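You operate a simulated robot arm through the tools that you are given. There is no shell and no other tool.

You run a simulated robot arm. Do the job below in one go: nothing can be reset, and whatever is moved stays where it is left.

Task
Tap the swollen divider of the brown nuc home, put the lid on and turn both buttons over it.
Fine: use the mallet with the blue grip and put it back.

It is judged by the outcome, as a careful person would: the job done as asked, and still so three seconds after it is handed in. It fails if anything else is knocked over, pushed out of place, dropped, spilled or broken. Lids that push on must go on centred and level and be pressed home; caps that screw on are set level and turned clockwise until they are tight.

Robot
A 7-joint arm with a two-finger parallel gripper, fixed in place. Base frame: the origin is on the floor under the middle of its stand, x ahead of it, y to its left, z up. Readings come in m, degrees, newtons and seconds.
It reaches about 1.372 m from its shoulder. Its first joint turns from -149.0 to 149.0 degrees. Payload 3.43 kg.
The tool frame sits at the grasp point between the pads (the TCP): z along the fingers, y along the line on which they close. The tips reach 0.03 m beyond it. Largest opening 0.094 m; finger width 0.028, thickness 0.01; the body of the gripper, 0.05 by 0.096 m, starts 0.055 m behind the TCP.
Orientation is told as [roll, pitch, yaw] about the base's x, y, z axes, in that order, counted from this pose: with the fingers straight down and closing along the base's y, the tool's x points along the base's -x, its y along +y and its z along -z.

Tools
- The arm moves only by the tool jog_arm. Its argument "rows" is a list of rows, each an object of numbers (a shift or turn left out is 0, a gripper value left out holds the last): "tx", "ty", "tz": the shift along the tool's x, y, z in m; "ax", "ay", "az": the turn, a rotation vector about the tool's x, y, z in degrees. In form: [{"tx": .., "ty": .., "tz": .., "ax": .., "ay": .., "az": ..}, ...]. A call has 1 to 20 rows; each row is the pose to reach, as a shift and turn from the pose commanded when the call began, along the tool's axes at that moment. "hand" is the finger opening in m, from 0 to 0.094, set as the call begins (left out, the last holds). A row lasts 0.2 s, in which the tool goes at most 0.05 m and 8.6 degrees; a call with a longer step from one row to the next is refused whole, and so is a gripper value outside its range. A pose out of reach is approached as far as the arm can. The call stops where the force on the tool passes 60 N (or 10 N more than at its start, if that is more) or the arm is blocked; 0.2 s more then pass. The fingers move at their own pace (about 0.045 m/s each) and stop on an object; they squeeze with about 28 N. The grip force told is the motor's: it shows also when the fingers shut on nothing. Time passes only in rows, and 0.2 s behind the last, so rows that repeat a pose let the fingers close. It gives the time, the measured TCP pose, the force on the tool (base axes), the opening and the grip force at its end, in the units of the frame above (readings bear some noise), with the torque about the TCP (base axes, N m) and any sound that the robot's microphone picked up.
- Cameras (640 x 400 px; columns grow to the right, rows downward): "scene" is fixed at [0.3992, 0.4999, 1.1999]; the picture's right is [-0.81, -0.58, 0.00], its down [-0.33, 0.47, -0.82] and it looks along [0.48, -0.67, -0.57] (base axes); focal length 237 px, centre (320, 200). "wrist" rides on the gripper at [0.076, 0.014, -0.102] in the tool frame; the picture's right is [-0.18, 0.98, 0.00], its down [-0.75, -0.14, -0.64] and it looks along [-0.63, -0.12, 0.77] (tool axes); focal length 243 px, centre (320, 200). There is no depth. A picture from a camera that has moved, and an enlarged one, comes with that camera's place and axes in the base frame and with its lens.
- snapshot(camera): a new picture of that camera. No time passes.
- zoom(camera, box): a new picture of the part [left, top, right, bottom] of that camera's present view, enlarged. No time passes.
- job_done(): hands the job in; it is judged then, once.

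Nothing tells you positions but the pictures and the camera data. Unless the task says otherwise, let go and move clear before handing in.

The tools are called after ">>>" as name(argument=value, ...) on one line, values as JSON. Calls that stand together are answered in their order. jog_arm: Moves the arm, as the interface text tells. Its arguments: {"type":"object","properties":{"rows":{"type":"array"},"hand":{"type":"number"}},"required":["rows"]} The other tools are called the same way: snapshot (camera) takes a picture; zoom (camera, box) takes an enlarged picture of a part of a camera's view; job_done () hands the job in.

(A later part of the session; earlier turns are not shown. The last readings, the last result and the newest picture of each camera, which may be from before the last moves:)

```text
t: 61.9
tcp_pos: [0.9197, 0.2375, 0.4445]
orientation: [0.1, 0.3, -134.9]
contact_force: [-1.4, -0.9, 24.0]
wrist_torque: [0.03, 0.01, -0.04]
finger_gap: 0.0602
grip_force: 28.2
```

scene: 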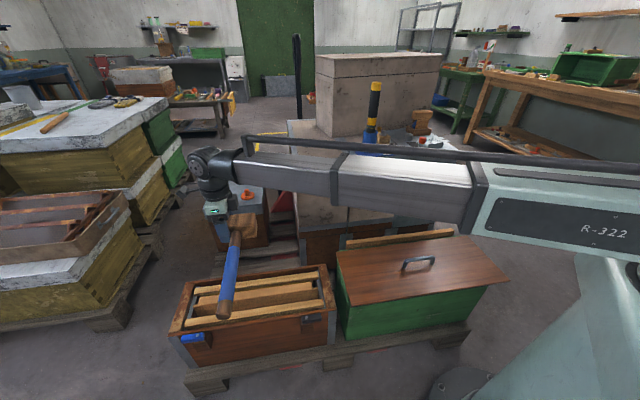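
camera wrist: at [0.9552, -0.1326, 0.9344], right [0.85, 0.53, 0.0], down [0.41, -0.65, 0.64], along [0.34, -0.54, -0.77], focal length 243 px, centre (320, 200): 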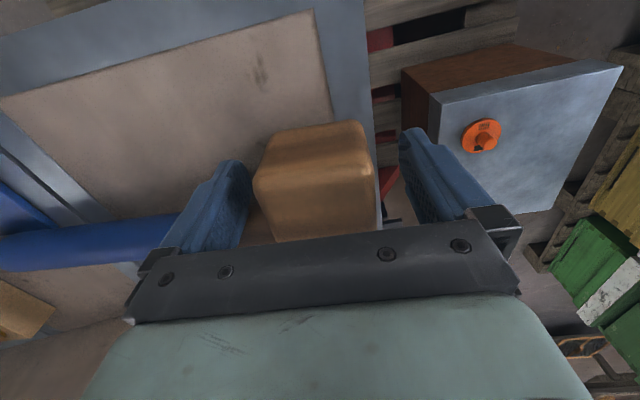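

>>> jog_arm(rows=[{"tz": 0.002}, {"tz": 0.004}, {"tz": 0.005}])

>>> zoom(camera="scene", box=[205, 240, 285, 310])

>>> zoom(camera="scene", box=[310, 265, 350, 295])

```text
t: 62.7
tcp_pos: [0.9193, 0.2367, 0.4373]
orientation: [0.1, 0.1, -134.9]
contact_force: [1.6, -0.8, 23.9]
wrist_torque: [0.0, -0.07, -0.01]
finger_gap: 0.0603
grip_force: 28.2
```

```text
5.71 times, centred on (245, 275) of scene
camera zoom: at [0.3992, 0.4999, 1.1999], right [-0.81, -0.58, 0.0], down [-0.33, 0.47, -0.82], along [0.48, -0.67, -0.57], focal length 1353 px, centre (749, -229)
```

zoom: 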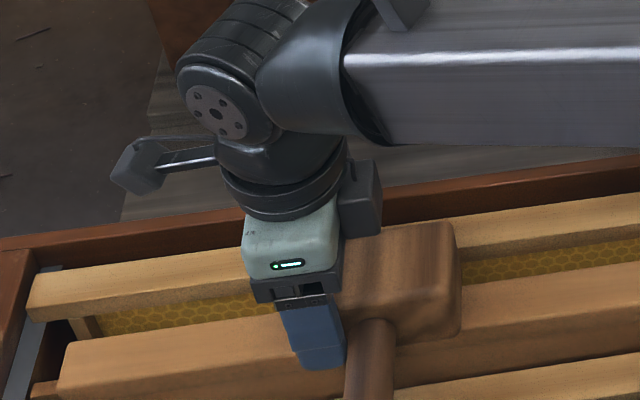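

```text
13.33 times, centred on (330, 280) of scene
camera zoom: at [0.3992, 0.4999, 1.1999], right [-0.81, -0.58, 0.0], down [-0.33, 0.47, -0.82], along [0.48, -0.67, -0.57], focal length 3157 px, centre (187, -867)
```

zoom: 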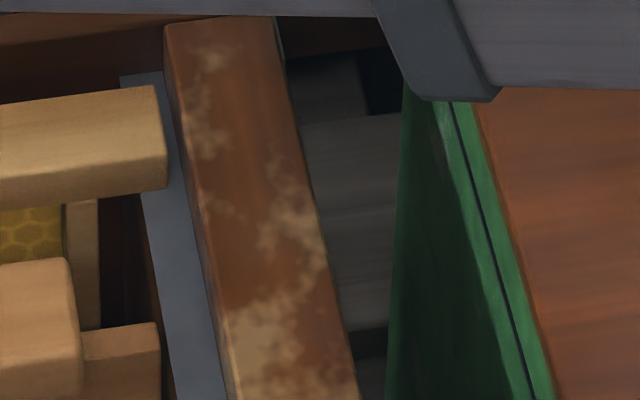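

The head slid in the grip at about 27 N while the divider stayed put, so it appears seated. I'll raise the mallet and measure the divider against the frames and rim.

>>> jog_arm(rows=[{"tz": -0.02}, {"tz": -0.05}, {"tz": -0.09}, {"tz": -0.13}, {"tz": -0.17}, {"tz": -0.2}, {"tz": -0.2}])

>>> zoom(camera="scene", box=[230, 245, 350, 320])

>>> zoom(camera="wrist", box=[160, 0, 480, 200])

>>> zoom(camera="scene", box=[175, 275, 225, 315])

```text
t: 64.3
tcp_pos: [0.9182, 0.2377, 0.6377]
orientation: [0.0, 0.1, -134.9]
contact_force: [0.5, 0.7, -2.6]
wrist_torque: [-0.03, -0.17, -0.02]
finger_gap: 0.0601
grip_force: 28.2
```

```text
5.33 times, centred on (290, 282) of scene
camera zoom: at [0.3992, 0.4999, 1.1999], right [-0.81, -0.58, 0.0], down [-0.33, 0.47, -0.82], along [0.48, -0.67, -0.57], focal length 1263 px, centre (480, -240)
```

zoom: 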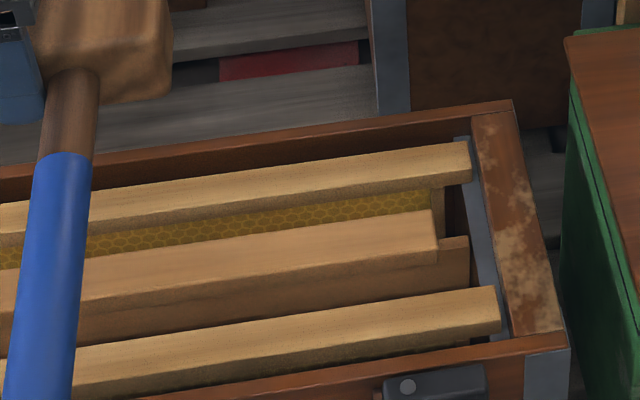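

```text
2.00 times, centred on (320, 100) of wrist
camera zoom: at [0.983, 0.2809, 0.7406], right [0.57, -0.82, 0.0], down [-0.63, -0.43, 0.64], along [-0.53, -0.36, -0.77], focal length 485 px, centre (320, 400)
```

zoom: 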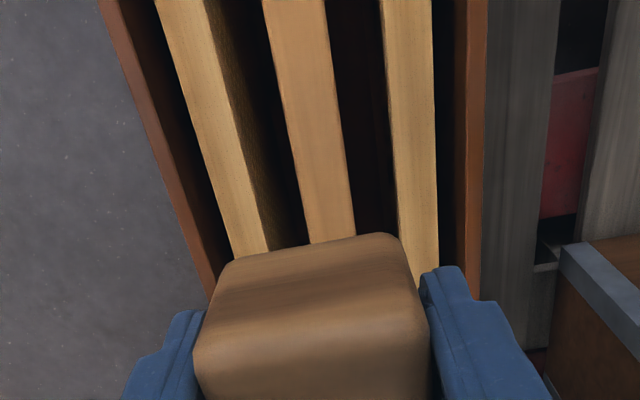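

```text
10.00 times, centred on (200, 295) of scene
camera zoom: at [0.3992, 0.4999, 1.1999], right [-0.81, -0.58, 0.0], down [-0.33, 0.47, -0.82], along [0.48, -0.67, -0.57], focal length 2368 px, centre (1520, -750)
```

zoom: 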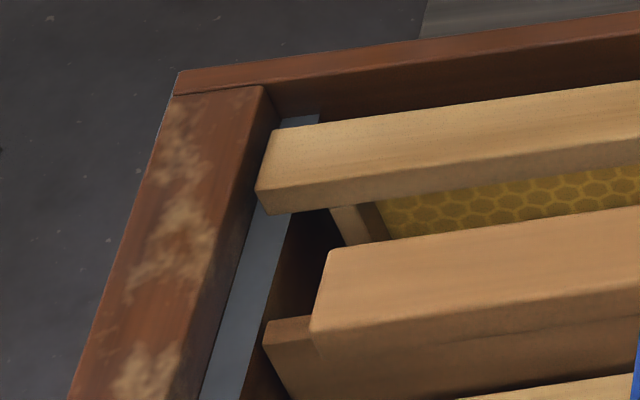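

The divider top now reads about level with the frames and a few millimetres below the rim, and my strongest tap no longer moved it. I'll check how the mallet sits in the grip before taking it back.

>>> zoom(camera="scene", box=[195, 190, 295, 330])

>>> snapshot(camera="wrist")

```text
2.86 times, centred on (245, 260) of scene
camera zoom: at [0.3992, 0.4999, 1.1999], right [-0.81, -0.58, 0.0], down [-0.33, 0.47, -0.82], along [0.48, -0.67, -0.57], focal length 676 px, centre (534, 29)
```

zoom: 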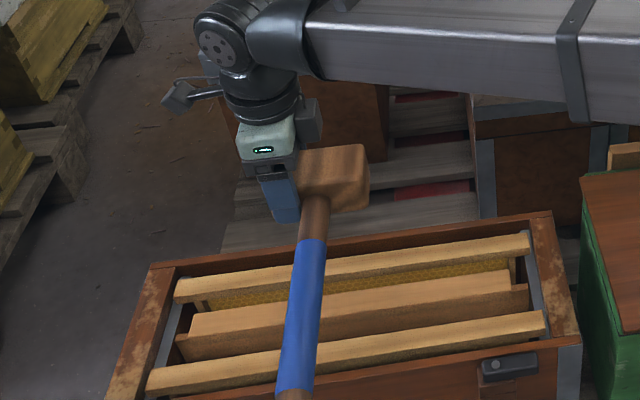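

```text
taken
camera wrist: at [0.983, 0.2809, 0.7406], right [0.57, -0.82, 0.0], down [-0.63, -0.43, 0.64], along [-0.53, -0.36, -0.77], focal length 243 px, centre (320, 200)
```

wrist: 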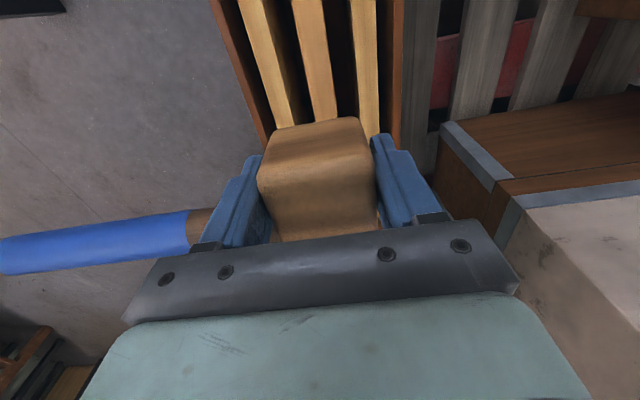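

The mallet is held much like the first grip. Carrying it back to its place.

>>> jog_arm(rows=[{"tz": -0.04}, {"tz": -0.09}, {"tz": -0.14}, {"tx": -0.009, "ty": 0.033, "tz": -0.17, "az": -8}, {"tx": -0.018, "ty": 0.066, "tz": -0.2, "az": -16}, {"tx": -0.027, "ty": 0.099, "tz": -0.23, "az": -24}, {"tx": -0.037, "ty": 0.132, "tz": -0.26, "az": -32}, {"tx": -0.046, "ty": 0.165, "tz": -0.285, "az": -40}, {"tx": -0.055, "ty": 0.198, "tz": -0.29, "az": -48}, {"tx": -0.064, "ty": 0.231, "tz": -0.29, "az": -56}, {"tx": -0.074, "ty": 0.265, "tz": -0.29, "az": -64}, {"tx": -0.083, "ty": 0.298, "tz": -0.29, "az": -72}, {"tx": -0.092, "ty": 0.331, "tz": -0.29, "az": -80}, {"tx": -0.102, "ty": 0.364, "tz": -0.29, "az": -87.8}, {"tx": -0.102, "ty": 0.364, "tz": -0.29, "az": -87.8}])

```text
t: 67.5
tcp_pos: [1.1056, -0.0926, 0.9268]
orientation: [0.0, 0.0, -47.1]
contact_force: [0.3, -0.1, -3.1]
wrist_torque: [0.15, -0.04, 0.02]
finger_gap: 0.0604
grip_force: 28.3
```

>>> jog_arm(rows=[{"ty": -0.03, "tx": -0.001}, {"ty": -0.07, "tx": -0.001}, {"ty": -0.11, "tx": -0.002}, {"ty": -0.14, "tx": -0.002}, {"ty": -0.1515, "tx": -0.0023}, {"ty": -0.1515, "tx": -0.0023, "tz": 0.025}, {"ty": -0.1515, "tx": -0.0023, "tz": 0.045}, {"ty": -0.1515, "tx": -0.0023, "tz": 0.06}, {"ty": -0.1515, "tx": -0.0023, "tz": 0.072}, {"ty": -0.1515, "tx": -0.0023, "tz": 0.08}, {"ty": -0.1515, "tx": -0.0023, "tz": 0.085}, {"ty": -0.1515, "tx": -0.0023, "tz": 0.085}])

>>> zoom(camera="scene", box=[270, 90, 370, 170])

```text
t: 70.1
tcp_pos: [0.9956, -0.1974, 0.8425]
orientation: [-0.1, -0.1, -47.1]
contact_force: [-0.3, 1.4, -2.6]
wrist_torque: [0.19, -0.07, 0.02]
finger_gap: 0.0603
grip_force: 27.7
```

```text
5.00 times, centred on (320, 130) of scene
camera zoom: at [0.3992, 0.4999, 1.1999], right [-0.81, -0.58, 0.0], down [-0.33, 0.47, -0.82], along [0.48, -0.67, -0.57], focal length 1184 px, centre (320, 550)
```

zoom: 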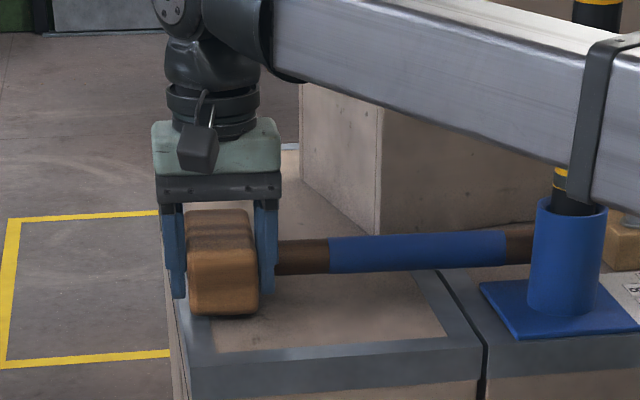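

>>> jog_arm(rows=[{"tz": 0.002}, {"tz": 0.004}, {"tz": 0.006}, {"tz": 0.007}, {"tz": 0.008}])

```text
t: 71.3
tcp_pos: [0.9948, -0.1966, 0.835]
orientation: [0.0, 0.0, -47.1]
contact_force: [1.3, 0.2, 3.9]
wrist_torque: [0.14, 0.13, 0.02]
finger_gap: 0.06
grip_force: 27.9
```

It touches down. I'll press a hair more to flatten the head, then release.

>>> jog_arm(rows=[{"tz": 0.001}, {"tz": 0.0015}])

>>> jog_arm(rows=[{}, {}, {}, {}], hand=0.094)

>>> zoom(camera="scene", box=[270, 90, 370, 170])

>>> snapshot(camera="wrist")

```text
t: 71.9
tcp_pos: [0.9945, -0.1965, 0.8343]
orientation: [0.1, -0.1, -47.2]
contact_force: [2.5, -0.9, 21.4]
wrist_torque: [0.22, 0.26, -0.01]
finger_gap: 0.0604
grip_force: 27.9
```

```text
t: 72.9
tcp_pos: [0.9959, -0.1961, 0.8338]
orientation: [0.0, 0.0, -47.1]
contact_force: [-0.1, 0.2, 0.3]
wrist_torque: [0.03, -0.01, 0.01]
finger_gap: 0.0941
grip_force: 0.1
```

```text
5.00 times, centred on (320, 130) of scene
camera zoom: at [0.3992, 0.4999, 1.1999], right [-0.81, -0.58, 0.0], down [-0.33, 0.47, -0.82], along [0.48, -0.67, -0.57], focal length 1184 px, centre (320, 550)
```

zoom: 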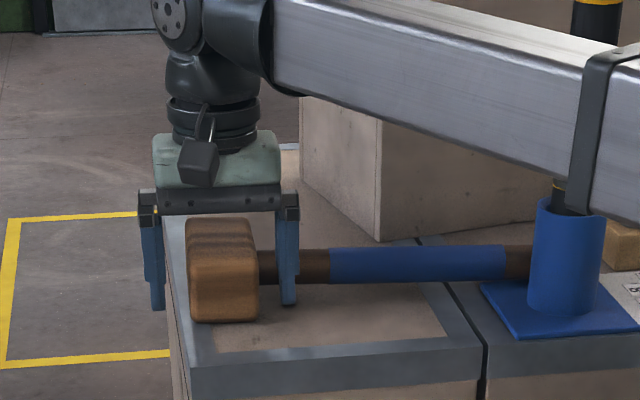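

```text
taken
camera wrist: at [0.9547, -0.1321, 0.9359], right [0.85, 0.53, 0.0], down [0.41, -0.65, 0.64], along [0.34, -0.54, -0.77], focal length 243 px, centre (320, 200)
```

wrist: 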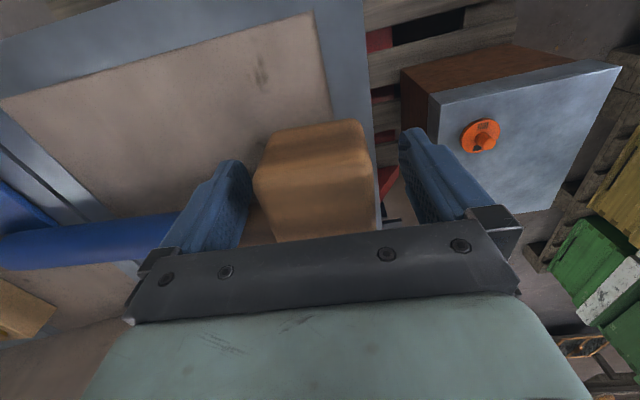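

The mallet lies as before and is free. I'll rise straight up, then go and inspect the divider closely.

>>> jog_arm(rows=[{"tz": -0.03}, {"tz": -0.075}, {"tz": -0.12}, {"tx": 0.0424, "ty": 0.002, "tz": -0.12, "az": -0.2}, {"tx": 0.085, "ty": 0.004, "tz": -0.12, "az": -0.4}, {"tx": 0.127, "ty": 0.006, "tz": -0.12, "az": -0.6}, {"tx": 0.17, "ty": 0.008, "tz": -0.12, "az": -0.8}, {"tx": 0.212, "ty": 0.009, "tz": -0.12, "az": -1.1}, {"tx": 0.254, "ty": 0.011, "tz": -0.1, "az": -1.3}, {"tx": 0.297, "ty": 0.013, "tz": -0.08, "az": -1.5}, {"tx": 0.339, "ty": 0.015, "tz": -0.06, "az": -1.7}, {"tx": 0.382, "ty": 0.017, "tz": -0.04, "az": -1.9}, {"tx": 0.4239, "ty": 0.0188, "tz": -0.02, "az": -2.1}, {"tx": 0.4239, "ty": 0.0188, "tz": 0.02, "az": -2.1}, {"tx": 0.4239, "ty": 0.0188, "tz": 0.06, "az": -2.1}, {"tx": 0.4239, "ty": 0.0188, "tz": 0.1, "az": -2.1}, {"tx": 0.4239, "ty": 0.0188, "tz": 0.14, "az": -2.1}, {"tx": 0.4239, "ty": 0.0188, "tz": 0.184, "az": -2.1}, {"tx": 0.4239, "ty": 0.0188, "tz": 0.184, "az": -2.1}])

>>> snapshot(camera="wrist")

>>> zoom(camera="scene", box=[280, 70, 480, 195])

```text
t: 76.9
tcp_pos: [0.7202, 0.1271, 0.6502]
orientation: [0.1, 0.0, -45.1]
contact_force: [0.3, 0.6, 0.2]
wrist_torque: [-0.05, 0.0, 0.01]
finger_gap: 0.094
grip_force: 0.1
```

```text
taken
camera wrist: at [0.6774, 0.1902, 0.7519], right [0.83, 0.56, 0.0], down [0.43, -0.63, 0.64], along [0.36, -0.53, -0.77], focal length 243 px, centre (320, 200)
```

wrist: 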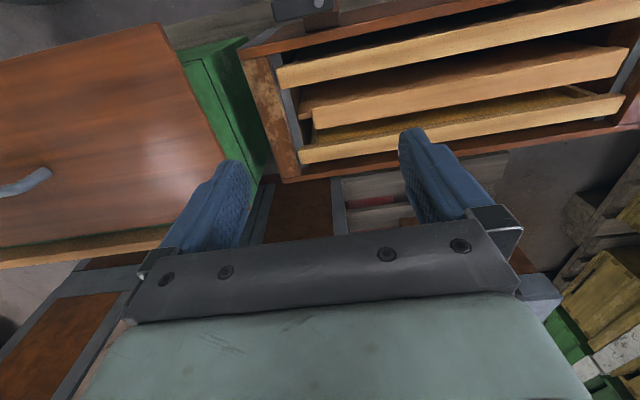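

```text
3.20 times, centred on (380, 132) of scene
camera zoom: at [0.3992, 0.4999, 1.1999], right [-0.81, -0.58, 0.0], down [-0.33, 0.47, -0.82], along [0.48, -0.67, -0.57], focal length 758 px, centre (128, 416)
```

zoom: 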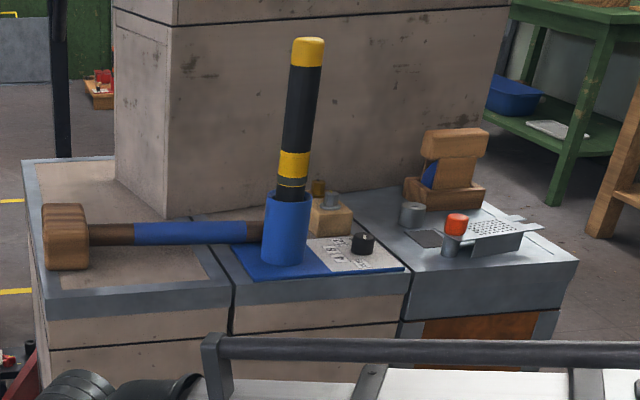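

>>> zoom(camera="wrist", box=[225, 20, 385, 190])

>>> zoom(camera="wrist", box=[270, 40, 350, 120])

>>> zoom(camera="wrist", box=[560, 0, 640, 140])

```text
2.35 times, centred on (305, 105) of wrist
camera zoom: at [0.6774, 0.1902, 0.7519], right [0.83, 0.56, 0.0], down [0.43, -0.63, 0.64], along [0.36, -0.53, -0.77], focal length 571 px, centre (355, 424)
```

zoom: 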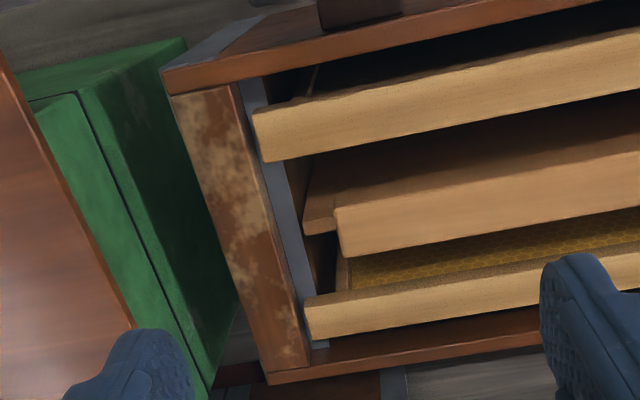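

```text
5.00 times, centred on (310, 80) of wrist
camera zoom: at [0.6774, 0.1902, 0.7519], right [0.83, 0.56, 0.0], down [0.43, -0.63, 0.64], along [0.36, -0.53, -0.77], focal length 1213 px, centre (370, 800)
```

zoom: 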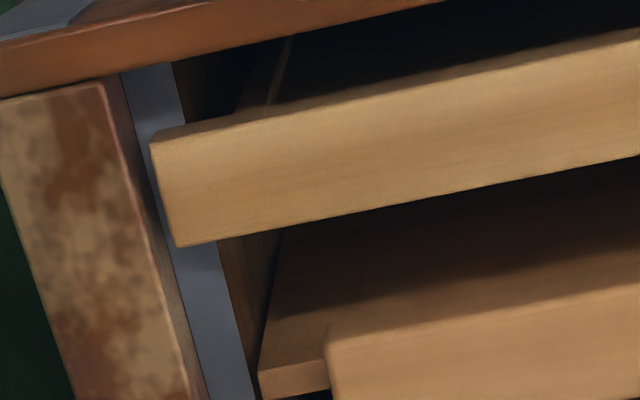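

```text
2.86 times, centred on (600, 70) of wrist
camera zoom: at [0.6774, 0.1902, 0.7519], right [0.83, 0.56, 0.0], down [0.43, -0.63, 0.64], along [0.36, -0.53, -0.77], focal length 693 px, centre (-480, 571)
```

zoom: 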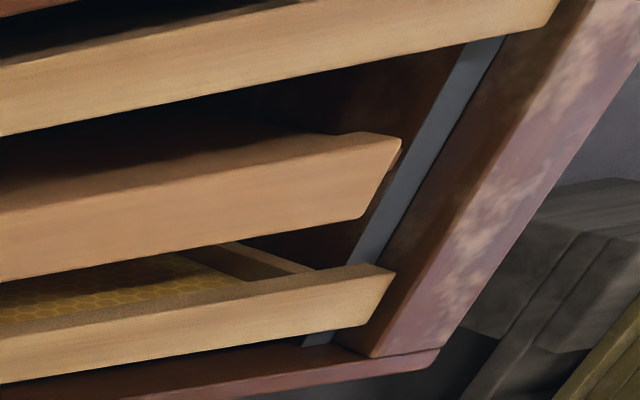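

I'll shift the camera 10 cm sideways for a second view, so the parallax gives the divider's height relative to the frames.

>>> jog_arm(rows=[{"tx": -0.03}, {"tx": -0.06}, {"tx": -0.09}, {"tx": -0.1}, {"tx": -0.1}])

>>> zoom(camera="wrist", box=[225, 0, 385, 170])

>>> zoom(camera="wrist", box=[255, 0, 345, 80])

```text
t: 78.1
tcp_pos: [0.7914, 0.0548, 0.6505]
orientation: [0.1, 0.0, -45.0]
contact_force: [0.1, -0.5, 0.4]
wrist_torque: [-0.01, -0.01, -0.04]
finger_gap: 0.0941
grip_force: 0.1
```

```text
2.35 times, centred on (305, 85) of wrist
camera zoom: at [0.7486, 0.1187, 0.7518], right [0.83, 0.56, 0.0], down [0.43, -0.63, 0.64], along [0.36, -0.53, -0.77], focal length 571 px, centre (355, 471)
```

zoom: 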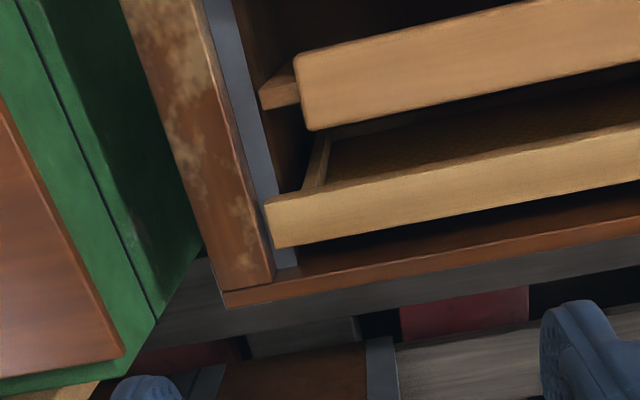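

```text
5.00 times, centred on (300, 40) of wrist
camera zoom: at [0.7486, 0.1187, 0.7518], right [0.83, 0.56, 0.0], down [0.43, -0.63, 0.64], along [0.36, -0.53, -0.77], focal length 1213 px, centre (420, 1000)
```

zoom: 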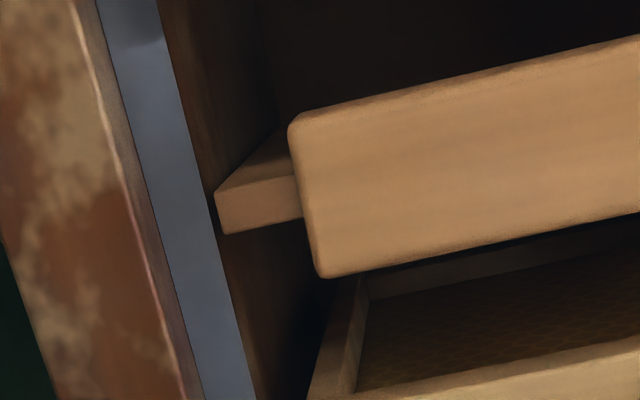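

>>> zoom(camera="wrist", box=[285, 30, 325, 60])

>>> zoom(camera="wrist", box=[280, 75, 320, 115])

>>> zoom(camera="wrist", box=[275, 105, 315, 135])

```text
13.33 times, centred on (305, 45) of wrist
camera zoom: at [0.7486, 0.1187, 0.7518], right [0.83, 0.56, 0.0], down [0.43, -0.63, 0.64], along [0.36, -0.53, -0.77], focal length 3235 px, centre (520, 2267)
```

zoom: 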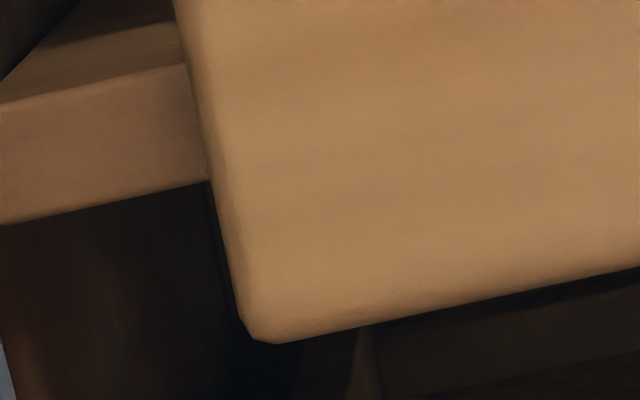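

```text
10.00 times, centred on (300, 95) of wrist
camera zoom: at [0.7486, 0.1187, 0.7518], right [0.83, 0.56, 0.0], down [0.43, -0.63, 0.64], along [0.36, -0.53, -0.77], focal length 2426 px, centre (520, 1250)
```

zoom: 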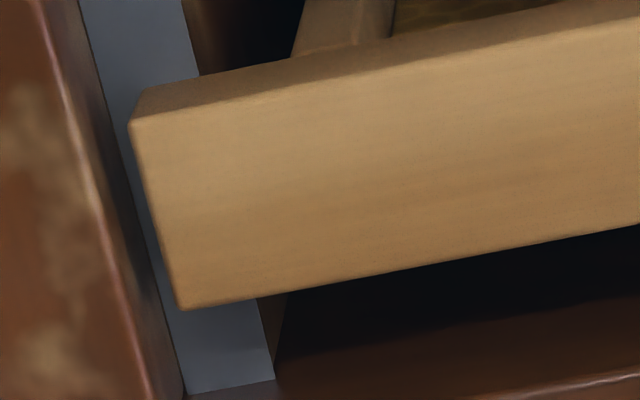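

```text
13.33 times, centred on (295, 120) of wrist
camera zoom: at [0.7486, 0.1187, 0.7518], right [0.83, 0.56, 0.0], down [0.43, -0.63, 0.64], along [0.36, -0.53, -0.77], focal length 3235 px, centre (653, 1267)
```

zoom: 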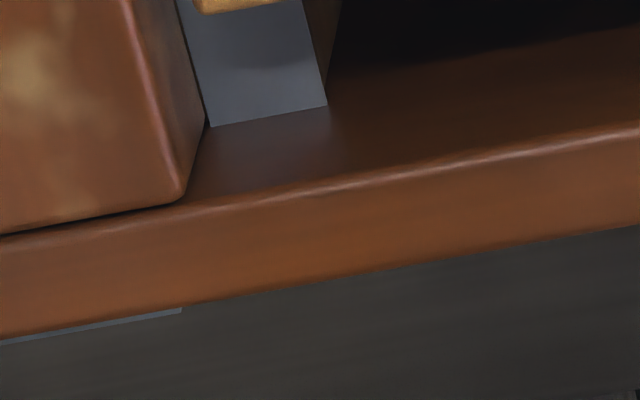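

>>> jog_arm(rows=[{"tx": 0.03}, {"tx": 0.06}, {"tx": 0.09}, {"tx": 0.1}, {"tx": 0.1}])

>>> zoom(camera="wrist", box=[285, 105, 325, 145])

>>> zoom(camera="wrist", box=[280, 140, 320, 180])

>>> zoom(camera="wrist", box=[260, 50, 300, 90])

```text
t: 79.3
tcp_pos: [0.7212, 0.1275, 0.6491]
orientation: [0.0, 0.0, -45.1]
contact_force: [-0.8, -0.5, -0.4]
wrist_torque: [-0.01, 0.02, 0.02]
finger_gap: 0.094
grip_force: 0.1
```

```text
10.00 times, centred on (305, 125) of wrist
camera zoom: at [0.6769, 0.1901, 0.7521], right [0.83, 0.56, 0.0], down [0.43, -0.63, 0.64], along [0.36, -0.53, -0.77], focal length 2426 px, centre (470, 950)
```

zoom: 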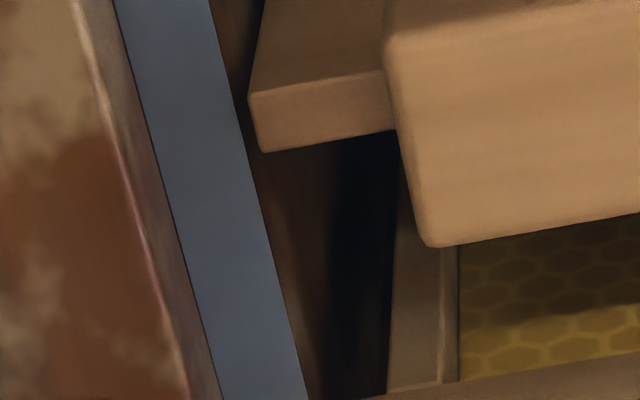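

```text
10.00 times, centred on (300, 160) of wrist
camera zoom: at [0.6769, 0.1901, 0.7521], right [0.83, 0.56, 0.0], down [0.43, -0.63, 0.64], along [0.36, -0.53, -0.77], focal length 2426 px, centre (520, 600)
```

zoom: 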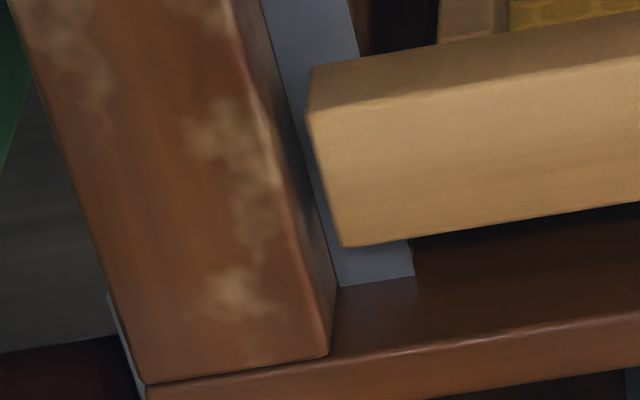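

```text
10.00 times, centred on (280, 70) of wrist
camera zoom: at [0.6769, 0.1901, 0.7521], right [0.83, 0.56, 0.0], down [0.43, -0.63, 0.64], along [0.36, -0.53, -0.77], focal length 2426 px, centre (720, 1500)
```

zoom: 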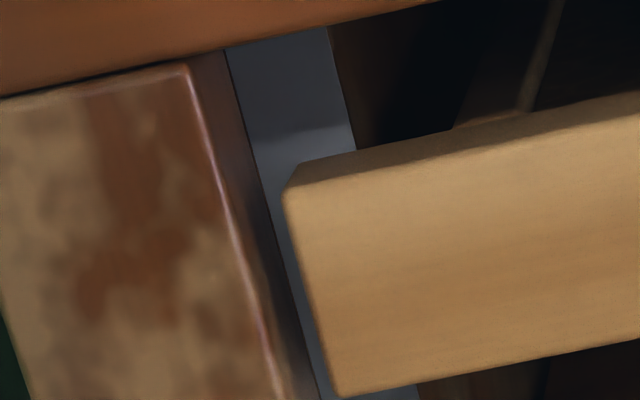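

Parallax results:

| Comparison | Height difference |
|---|---|
| Divider vs frame tops | level within about 1–2 mm |
| Divider vs rim | about 6 mm below |

The divider is home and the mallet is back in place. Next is the lid: I'll move above its handle at yaw +45.

>>> jog_arm(rows=[{"tx": -0.0025, "ty": -0.035, "tz": -0.01, "az": -7.5}, {"tx": -0.005, "ty": -0.071, "tz": -0.02, "az": -15}, {"tx": -0.0076, "ty": -0.106, "tz": -0.03, "az": -22.5}, {"tx": -0.01, "ty": -0.141, "tz": -0.04, "az": -30}, {"tx": -0.0127, "ty": -0.177, "tz": -0.05, "az": -37.5}, {"tx": -0.0152, "ty": -0.212, "tz": -0.05, "az": -45}, {"tx": -0.0177, "ty": -0.247, "tz": -0.05, "az": -52.6}, {"tx": -0.0203, "ty": -0.283, "tz": -0.05, "az": -60.1}, {"tx": -0.0228, "ty": -0.318, "tz": -0.05, "az": -67.6}, {"tx": -0.0253, "ty": -0.354, "tz": -0.05, "az": -75.1}, {"tx": -0.0279, "ty": -0.389, "tz": -0.05, "az": -82.6}, {"tx": -0.0304, "ty": -0.4242, "tz": -0.05, "az": -90.1}, {"tx": -0.0304, "ty": -0.4242, "tz": -0.05, "az": -90.1}])

>>> snapshot(camera="wrist")

>>> snapshot(camera="scene")

```text
t: 82.1
tcp_pos: [0.492, -0.219, 0.6859]
orientation: [0.0, 0.1, 45.2]
contact_force: [-0.5, 0.6, -0.5]
wrist_torque: [0.02, -0.01, -0.01]
finger_gap: 0.0941
grip_force: 0.1
out of reach, approached as far as the arm can: row 8, 9, 10, 11, 12, 13
```

```text
taken
camera wrist: at [0.43, -0.265, 0.7883], right [-0.57, 0.82, 0.0], down [0.63, 0.43, 0.64], along [0.53, 0.37, -0.77], focal length 243 px, centre (320, 200)
```

wrist: 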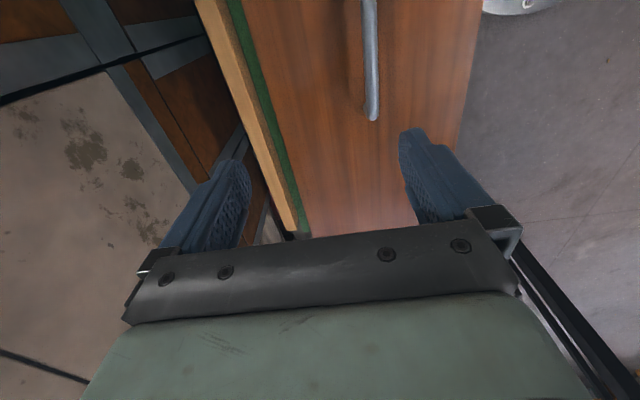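

```text
taken
```

scene: 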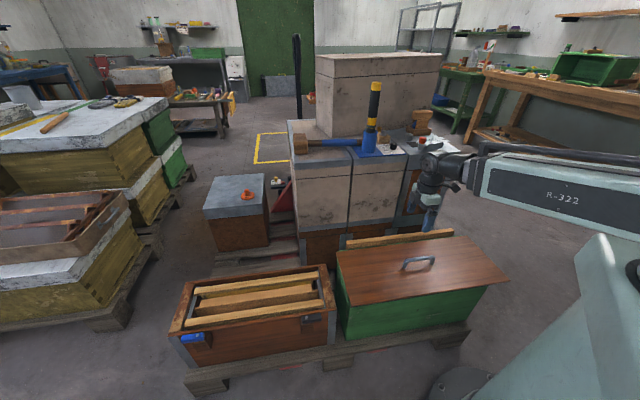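

The boom telescopes and is fully retracted here, though lower down it should reach closer in. I'll measure the handle precisely from this view first.

>>> zoom(camera="wrist", box=[320, 0, 420, 130])

>>> zoom(camera="wrist", box=[180, 0, 500, 240])

>>> zoom(camera="scene", box=[380, 130, 480, 290])

```text
3.08 times, centred on (370, 65) of wrist
camera zoom: at [0.43, -0.265, 0.7883], right [-0.57, 0.82, 0.0], down [0.63, 0.43, 0.64], along [0.53, 0.37, -0.77], focal length 746 px, centre (166, 615)
```

zoom: 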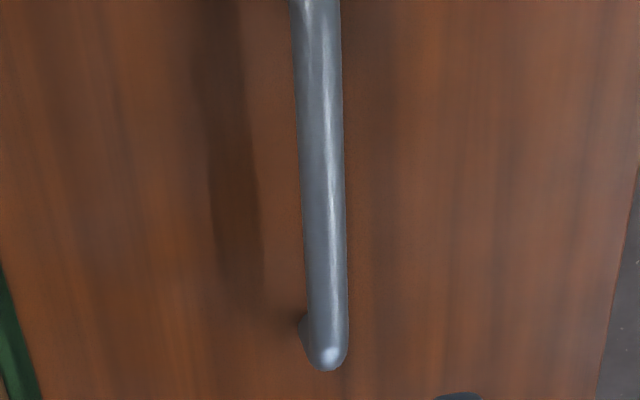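

```text
1.67 times, centred on (340, 120) of wrist
camera zoom: at [0.43, -0.265, 0.7883], right [-0.57, 0.82, 0.0], down [0.63, 0.43, 0.64], along [0.53, 0.37, -0.77], focal length 404 px, centre (287, 333)
```

zoom: 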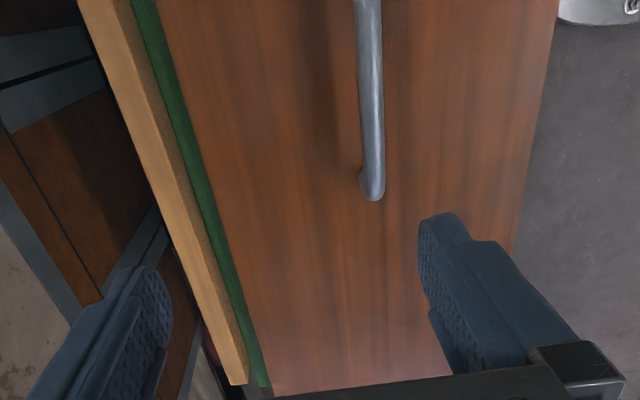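

```text
2.50 times, centred on (430, 210) of scene
camera zoom: at [0.3992, 0.4999, 1.1999], right [-0.81, -0.58, 0.0], down [-0.33, 0.47, -0.82], along [0.48, -0.67, -0.57], focal length 592 px, centre (45, 175)
```

zoom: 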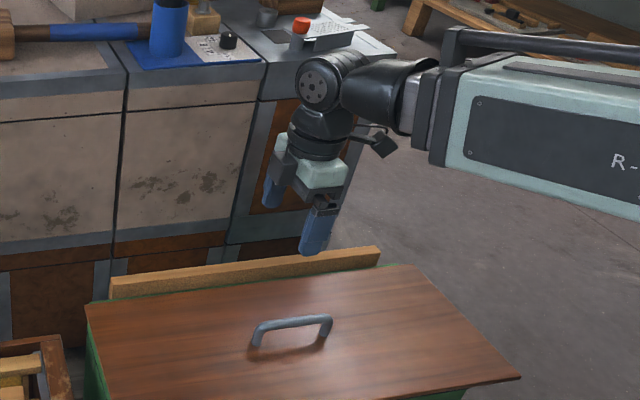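

The lid handle bar runs along p from 0.125 to 0.226 at q≈0.450, z≈0.528, centred on the lid. I'll descend gradually, staying above the bar, and see how far in the arm can come.

>>> jog_arm(rows=[{"tz": 0.02}, {"tz": 0.04}, {"tz": 0.06}, {"tz": 0.08}, {"tz": 0.1}, {"tz": 0.11}, {"tz": 0.11}])

>>> snapshot(camera="wrist")

```text
t: 83.7
tcp_pos: [0.4928, -0.22, 0.5756]
orientation: [0.0, 0.0, 45.1]
contact_force: [1.0, -1.1, 0.5]
wrist_torque: [0.01, -0.04, 0.0]
finger_gap: 0.0939
grip_force: 0.0
```

```text
taken
camera wrist: at [0.4295, -0.2643, 0.6787], right [-0.57, 0.82, 0.0], down [0.63, 0.43, 0.64], along [0.53, 0.36, -0.77], focal length 243 px, centre (320, 200)
```

wrist: 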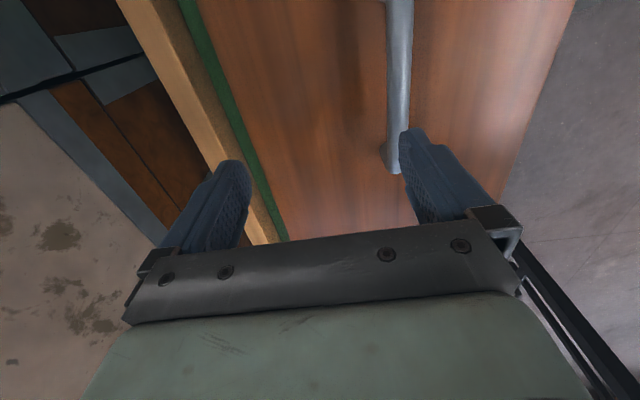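

It descended cleanly. Now I'll move inward at this height to straddle the bar.

>>> jog_arm(rows=[{"tx": 0.004, "ty": 0.015}, {"tx": 0.009, "ty": 0.03}, {"tx": 0.014, "ty": 0.045}, {"tx": 0.017, "ty": 0.054}, {"tx": 0.017, "ty": 0.054}])

>>> snapshot(camera="wrist")

```text
t: 84.9
tcp_pos: [0.4558, -0.1992, 0.5685]
orientation: [0.1, 0.0, 45.1]
contact_force: [-0.1, -0.1, 0.3]
wrist_torque: [0.05, 0.01, -0.02]
finger_gap: 0.0941
grip_force: 0.0
out of reach, approached as far as the arm can: row 3, 4, 5
```

```text
taken
camera wrist: at [0.3926, -0.2445, 0.6717], right [-0.57, 0.82, 0.0], down [0.63, 0.43, 0.64], along [0.53, 0.36, -0.77], focal length 243 px, centre (320, 200)
```

wrist: 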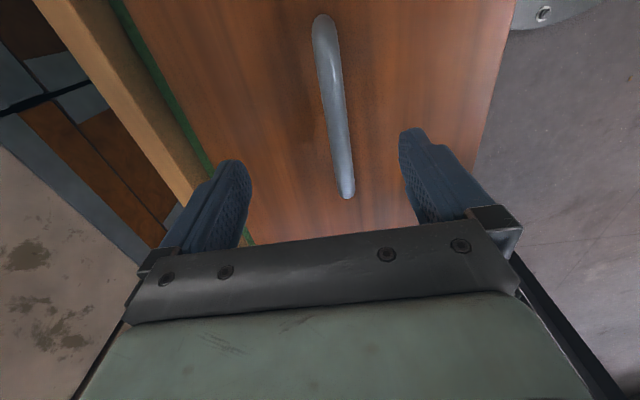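

The bar is now between the open fingers, 1.3 cm off centre. I'll descend to z≈0.535 and then centre on it.

>>> jog_arm(rows=[{"tz": 0.01}, {"tz": 0.02}, {"tz": 0.03}, {"tz": 0.034}, {"tz": 0.034, "ty": 0.007, "tx": 0.003}, {"tz": 0.034, "ty": 0.0134, "tx": 0.005}, {"tz": 0.034, "ty": 0.0134, "tx": 0.005}])

>>> snapshot(camera="wrist")

>>> zoom(camera="scene", box=[370, 180, 490, 290])

```text
t: 86.5
tcp_pos: [0.4429, -0.1935, 0.5345]
orientation: [0.0, 0.0, 45.1]
contact_force: [0.6, 0.5, 0.2]
wrist_torque: [-0.02, -0.02, -0.01]
finger_gap: 0.0939
grip_force: 0.0
```

```text
taken
camera wrist: at [0.379, -0.2384, 0.6371], right [-0.57, 0.82, 0.0], down [0.63, 0.43, 0.64], along [0.53, 0.36, -0.77], focal length 243 px, centre (320, 200)
```

wrist: 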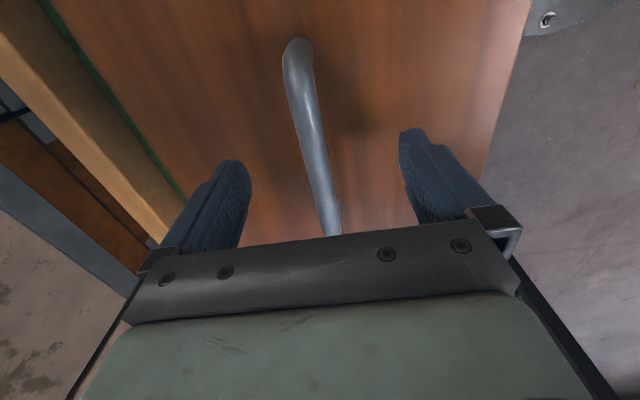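

```text
3.64 times, centred on (430, 235) of scene
camera zoom: at [0.3992, 0.4999, 1.1999], right [-0.81, -0.58, 0.0], down [-0.33, 0.47, -0.82], along [0.48, -0.67, -0.57], focal length 861 px, centre (-80, 73)
```

zoom: 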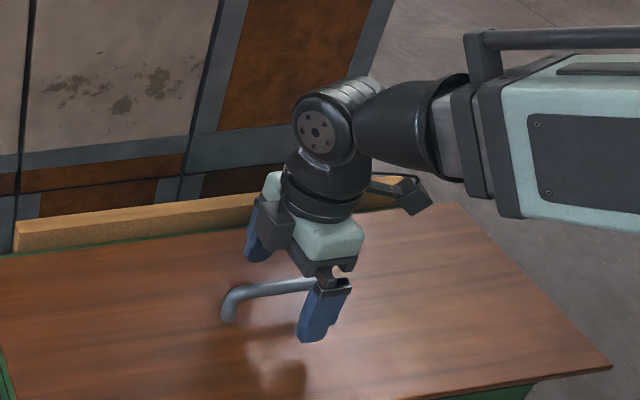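

Centred on the bar within a few millimetres. Lowering 6 mm and closing on it.

>>> jog_arm(rows=[{"tz": 0.003, "ty": 0.001}, {"tz": 0.006, "ty": 0.0025}, {"tz": 0.006, "ty": 0.0025}])

>>> jog_arm(rows=[{}, {}, {}, {}, {}, {}, {}], hand=0.0)

>>> zoom(camera="scene", box=[370, 180, 490, 290])

>>> snapshot(camera="wrist")

```text
t: 87.3
tcp_pos: [0.4406, -0.1915, 0.5275]
orientation: [0.0, 0.0, 45.0]
contact_force: [0.3, -0.1, -0.4]
wrist_torque: [0.03, 0.04, 0.0]
finger_gap: 0.094
grip_force: 0.0
```

```text
t: 88.9
tcp_pos: [0.4404, -0.1914, 0.53]
orientation: [0.1, 0.0, 45.1]
contact_force: [2.8, -1.4, 0.2]
wrist_torque: [0.03, -0.07, 0.03]
finger_gap: 0.0138
grip_force: 28.3
```

```text
3.64 times, centred on (430, 235) of scene
camera zoom: at [0.3992, 0.4999, 1.1999], right [-0.81, -0.58, 0.0], down [-0.33, 0.47, -0.82], along [0.48, -0.67, -0.57], focal length 861 px, centre (-80, 73)
```

zoom: 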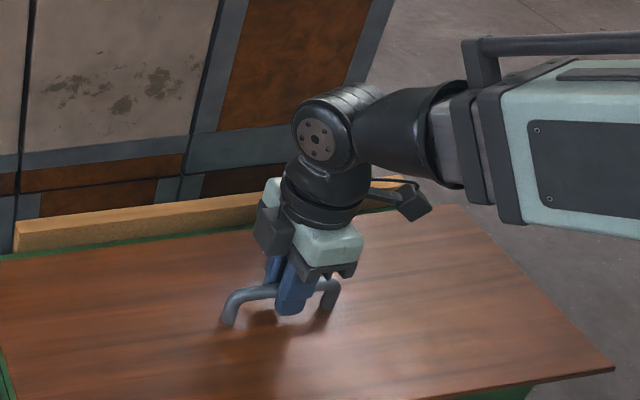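

```text
taken
camera wrist: at [0.3773, -0.2367, 0.6313], right [-0.57, 0.82, 0.0], down [0.63, 0.43, 0.64], along [0.53, 0.36, -0.77], focal length 243 px, centre (320, 200)
```

wrist: 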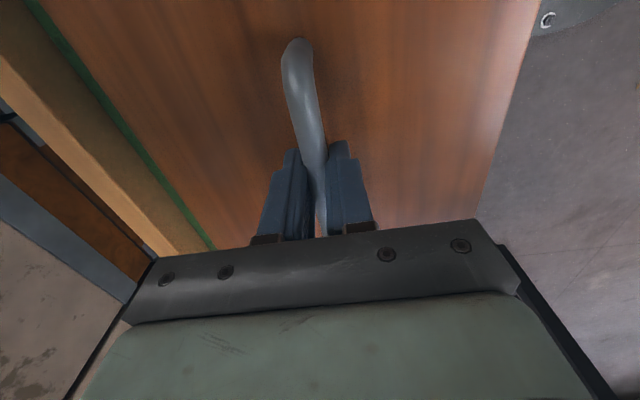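

The bar is gripped at a 1.4 cm gap. I'll lift while easing slightly outward, because the arm cannot rise straight up at this radius.

>>> jog_arm(rows=[{"tx": -0.004, "ty": -0.001, "tz": -0.005}, {"tx": -0.01, "ty": -0.002, "tz": -0.01}, {"tx": -0.02, "ty": -0.004, "tz": -0.02}, {"tx": -0.03, "ty": -0.006, "tz": -0.03}, {"tx": -0.04, "ty": -0.008, "tz": -0.04}, {"tx": -0.04, "ty": -0.008, "tz": -0.04}])

>>> snapshot(camera="scene")

>>> snapshot(camera="wrist")

```text
t: 90.3
tcp_pos: [0.4739, -0.1698, 0.5676]
orientation: [0.1, 0.1, 45.2]
contact_force: [0.0, 0.7, -7.4]
wrist_torque: [0.03, 0.0, 0.01]
finger_gap: 0.0134
grip_force: 27.4
```

```text
taken
```

scene: 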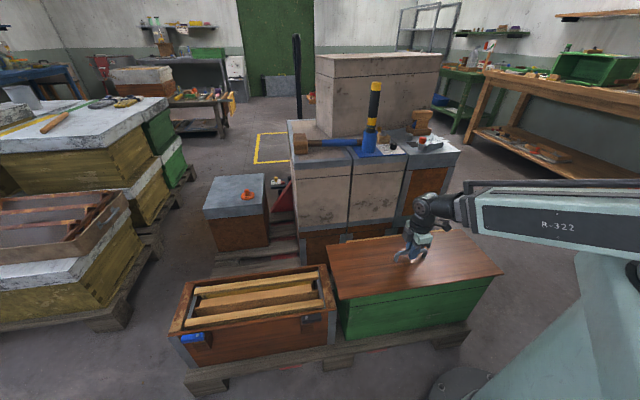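

```text
taken
camera wrist: at [0.411, -0.2139, 0.6711], right [-0.57, 0.82, 0.0], down [0.63, 0.43, 0.64], along [0.53, 0.36, -0.77], focal length 243 px, centre (320, 200)
```

wrist: 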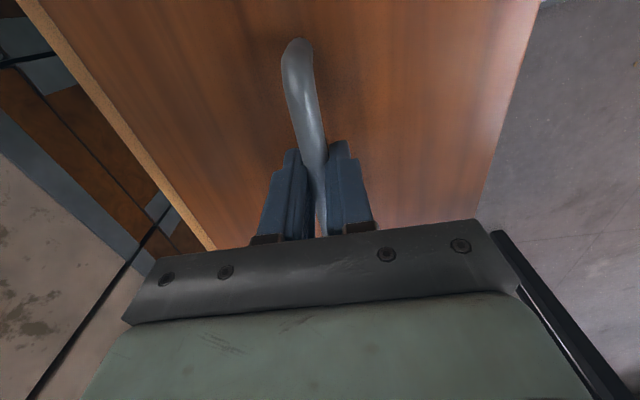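

The lid hangs level and balanced at about 7.4 N. Carrying it over the brown nuc at a safe height.

>>> jog_arm(rows=[{"tx": -0.012, "ty": -0.001, "tz": -0.015}, {"tx": -0.037, "ty": -0.002, "tz": -0.03}, {"tx": -0.072, "ty": -0.003, "tz": -0.045}, {"tx": -0.11, "ty": -0.005, "tz": -0.06}, {"tx": -0.15, "ty": -0.007, "tz": -0.06}, {"tx": -0.19, "ty": -0.008, "tz": -0.06}, {"tx": -0.23, "ty": -0.01, "tz": -0.06}, {"tx": -0.27, "ty": -0.012, "tz": -0.06}, {"tx": -0.31, "ty": -0.014, "tz": -0.06}, {"tx": -0.35, "ty": -0.015, "tz": -0.06}, {"tx": -0.39, "ty": -0.017, "tz": -0.06}, {"tx": -0.43, "ty": -0.019, "tz": -0.06}, {"tx": -0.47, "ty": -0.02, "tz": -0.06}, {"tx": -0.505, "ty": -0.022, "tz": -0.06}, {"tx": -0.535, "ty": -0.023, "tz": -0.06}, {"tx": -0.556, "ty": -0.024, "tz": -0.06}, {"tx": -0.567, "ty": -0.0245, "tz": -0.06}, {"tx": -0.567, "ty": -0.0245, "tz": -0.06}])

>>> snapshot(camera="scene")

>>> snapshot(camera="wrist")

```text
t: 94.1
tcp_pos: [0.8924, 0.2154, 0.6291]
orientation: [0.0, 0.0, 45.2]
contact_force: [0.4, 0.1, -8.0]
wrist_torque: [-0.02, -0.01, 0.0]
finger_gap: 0.0134
grip_force: 28.0
```

```text
taken
```

scene: 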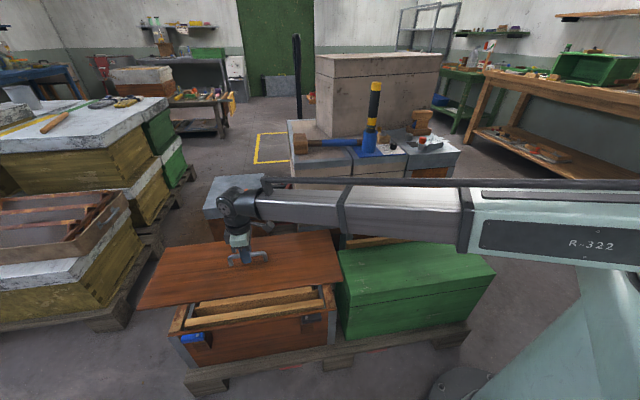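

```text
taken
camera wrist: at [0.8286, 0.1701, 0.7318], right [-0.57, 0.82, 0.0], down [0.63, 0.43, 0.64], along [0.53, 0.36, -0.77], focal length 243 px, centre (320, 200)
```

wrist: 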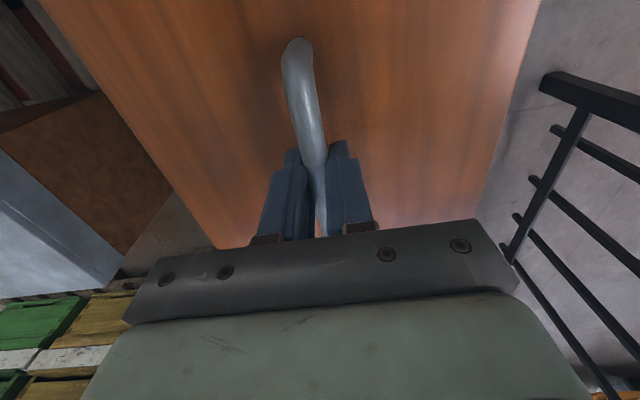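

The lid is hovering over the nuc. I'll measure where its edges are relative to the tool and how they line up with the nuc.

>>> zoom(camera="wrist", box=[0, 0, 240, 150])

>>> zoom(camera="wrist", box=[440, 0, 600, 150])

>>> zoom(camera="scene", box=[125, 220, 355, 360])

```text
2.67 times, centred on (120, 75) of wrist
camera zoom: at [0.8286, 0.1701, 0.7318], right [-0.57, 0.82, 0.0], down [0.63, 0.43, 0.64], along [0.53, 0.36, -0.77], focal length 647 px, centre (853, 533)
```

zoom: 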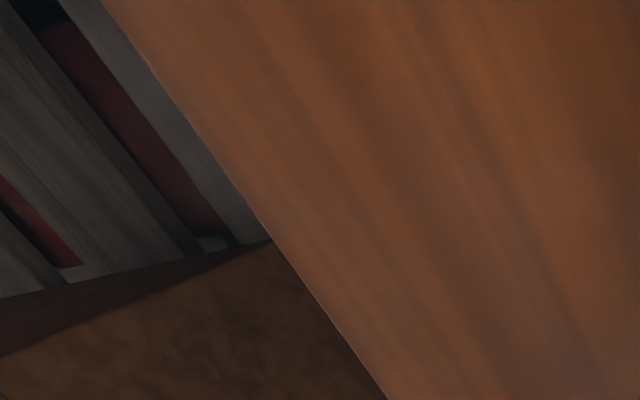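

```text
2.67 times, centred on (520, 75) of wrist
camera zoom: at [0.8286, 0.1701, 0.7318], right [-0.57, 0.82, 0.0], down [0.63, 0.43, 0.64], along [0.53, 0.36, -0.77], focal length 647 px, centre (-213, 533)
```

zoom: 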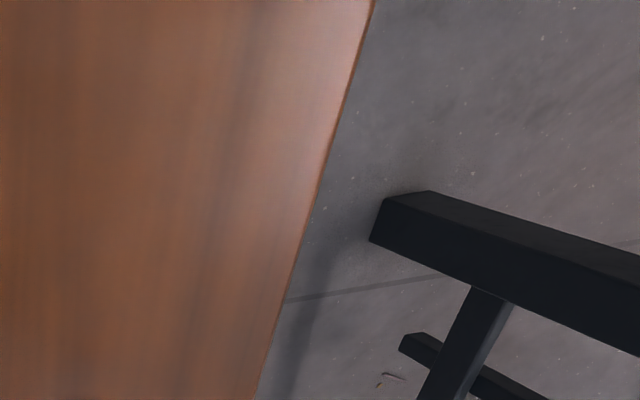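

```text
2.78 times, centred on (240, 290) of scene
camera zoom: at [0.3992, 0.4999, 1.1999], right [-0.81, -0.58, 0.0], down [-0.33, 0.47, -0.82], along [0.48, -0.67, -0.57], focal length 659 px, centre (543, -50)
```

zoom: 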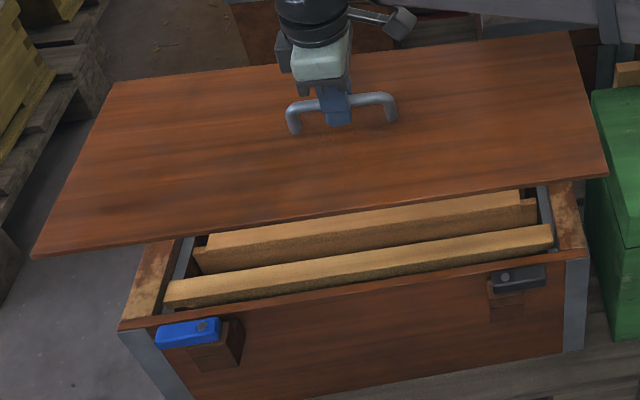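

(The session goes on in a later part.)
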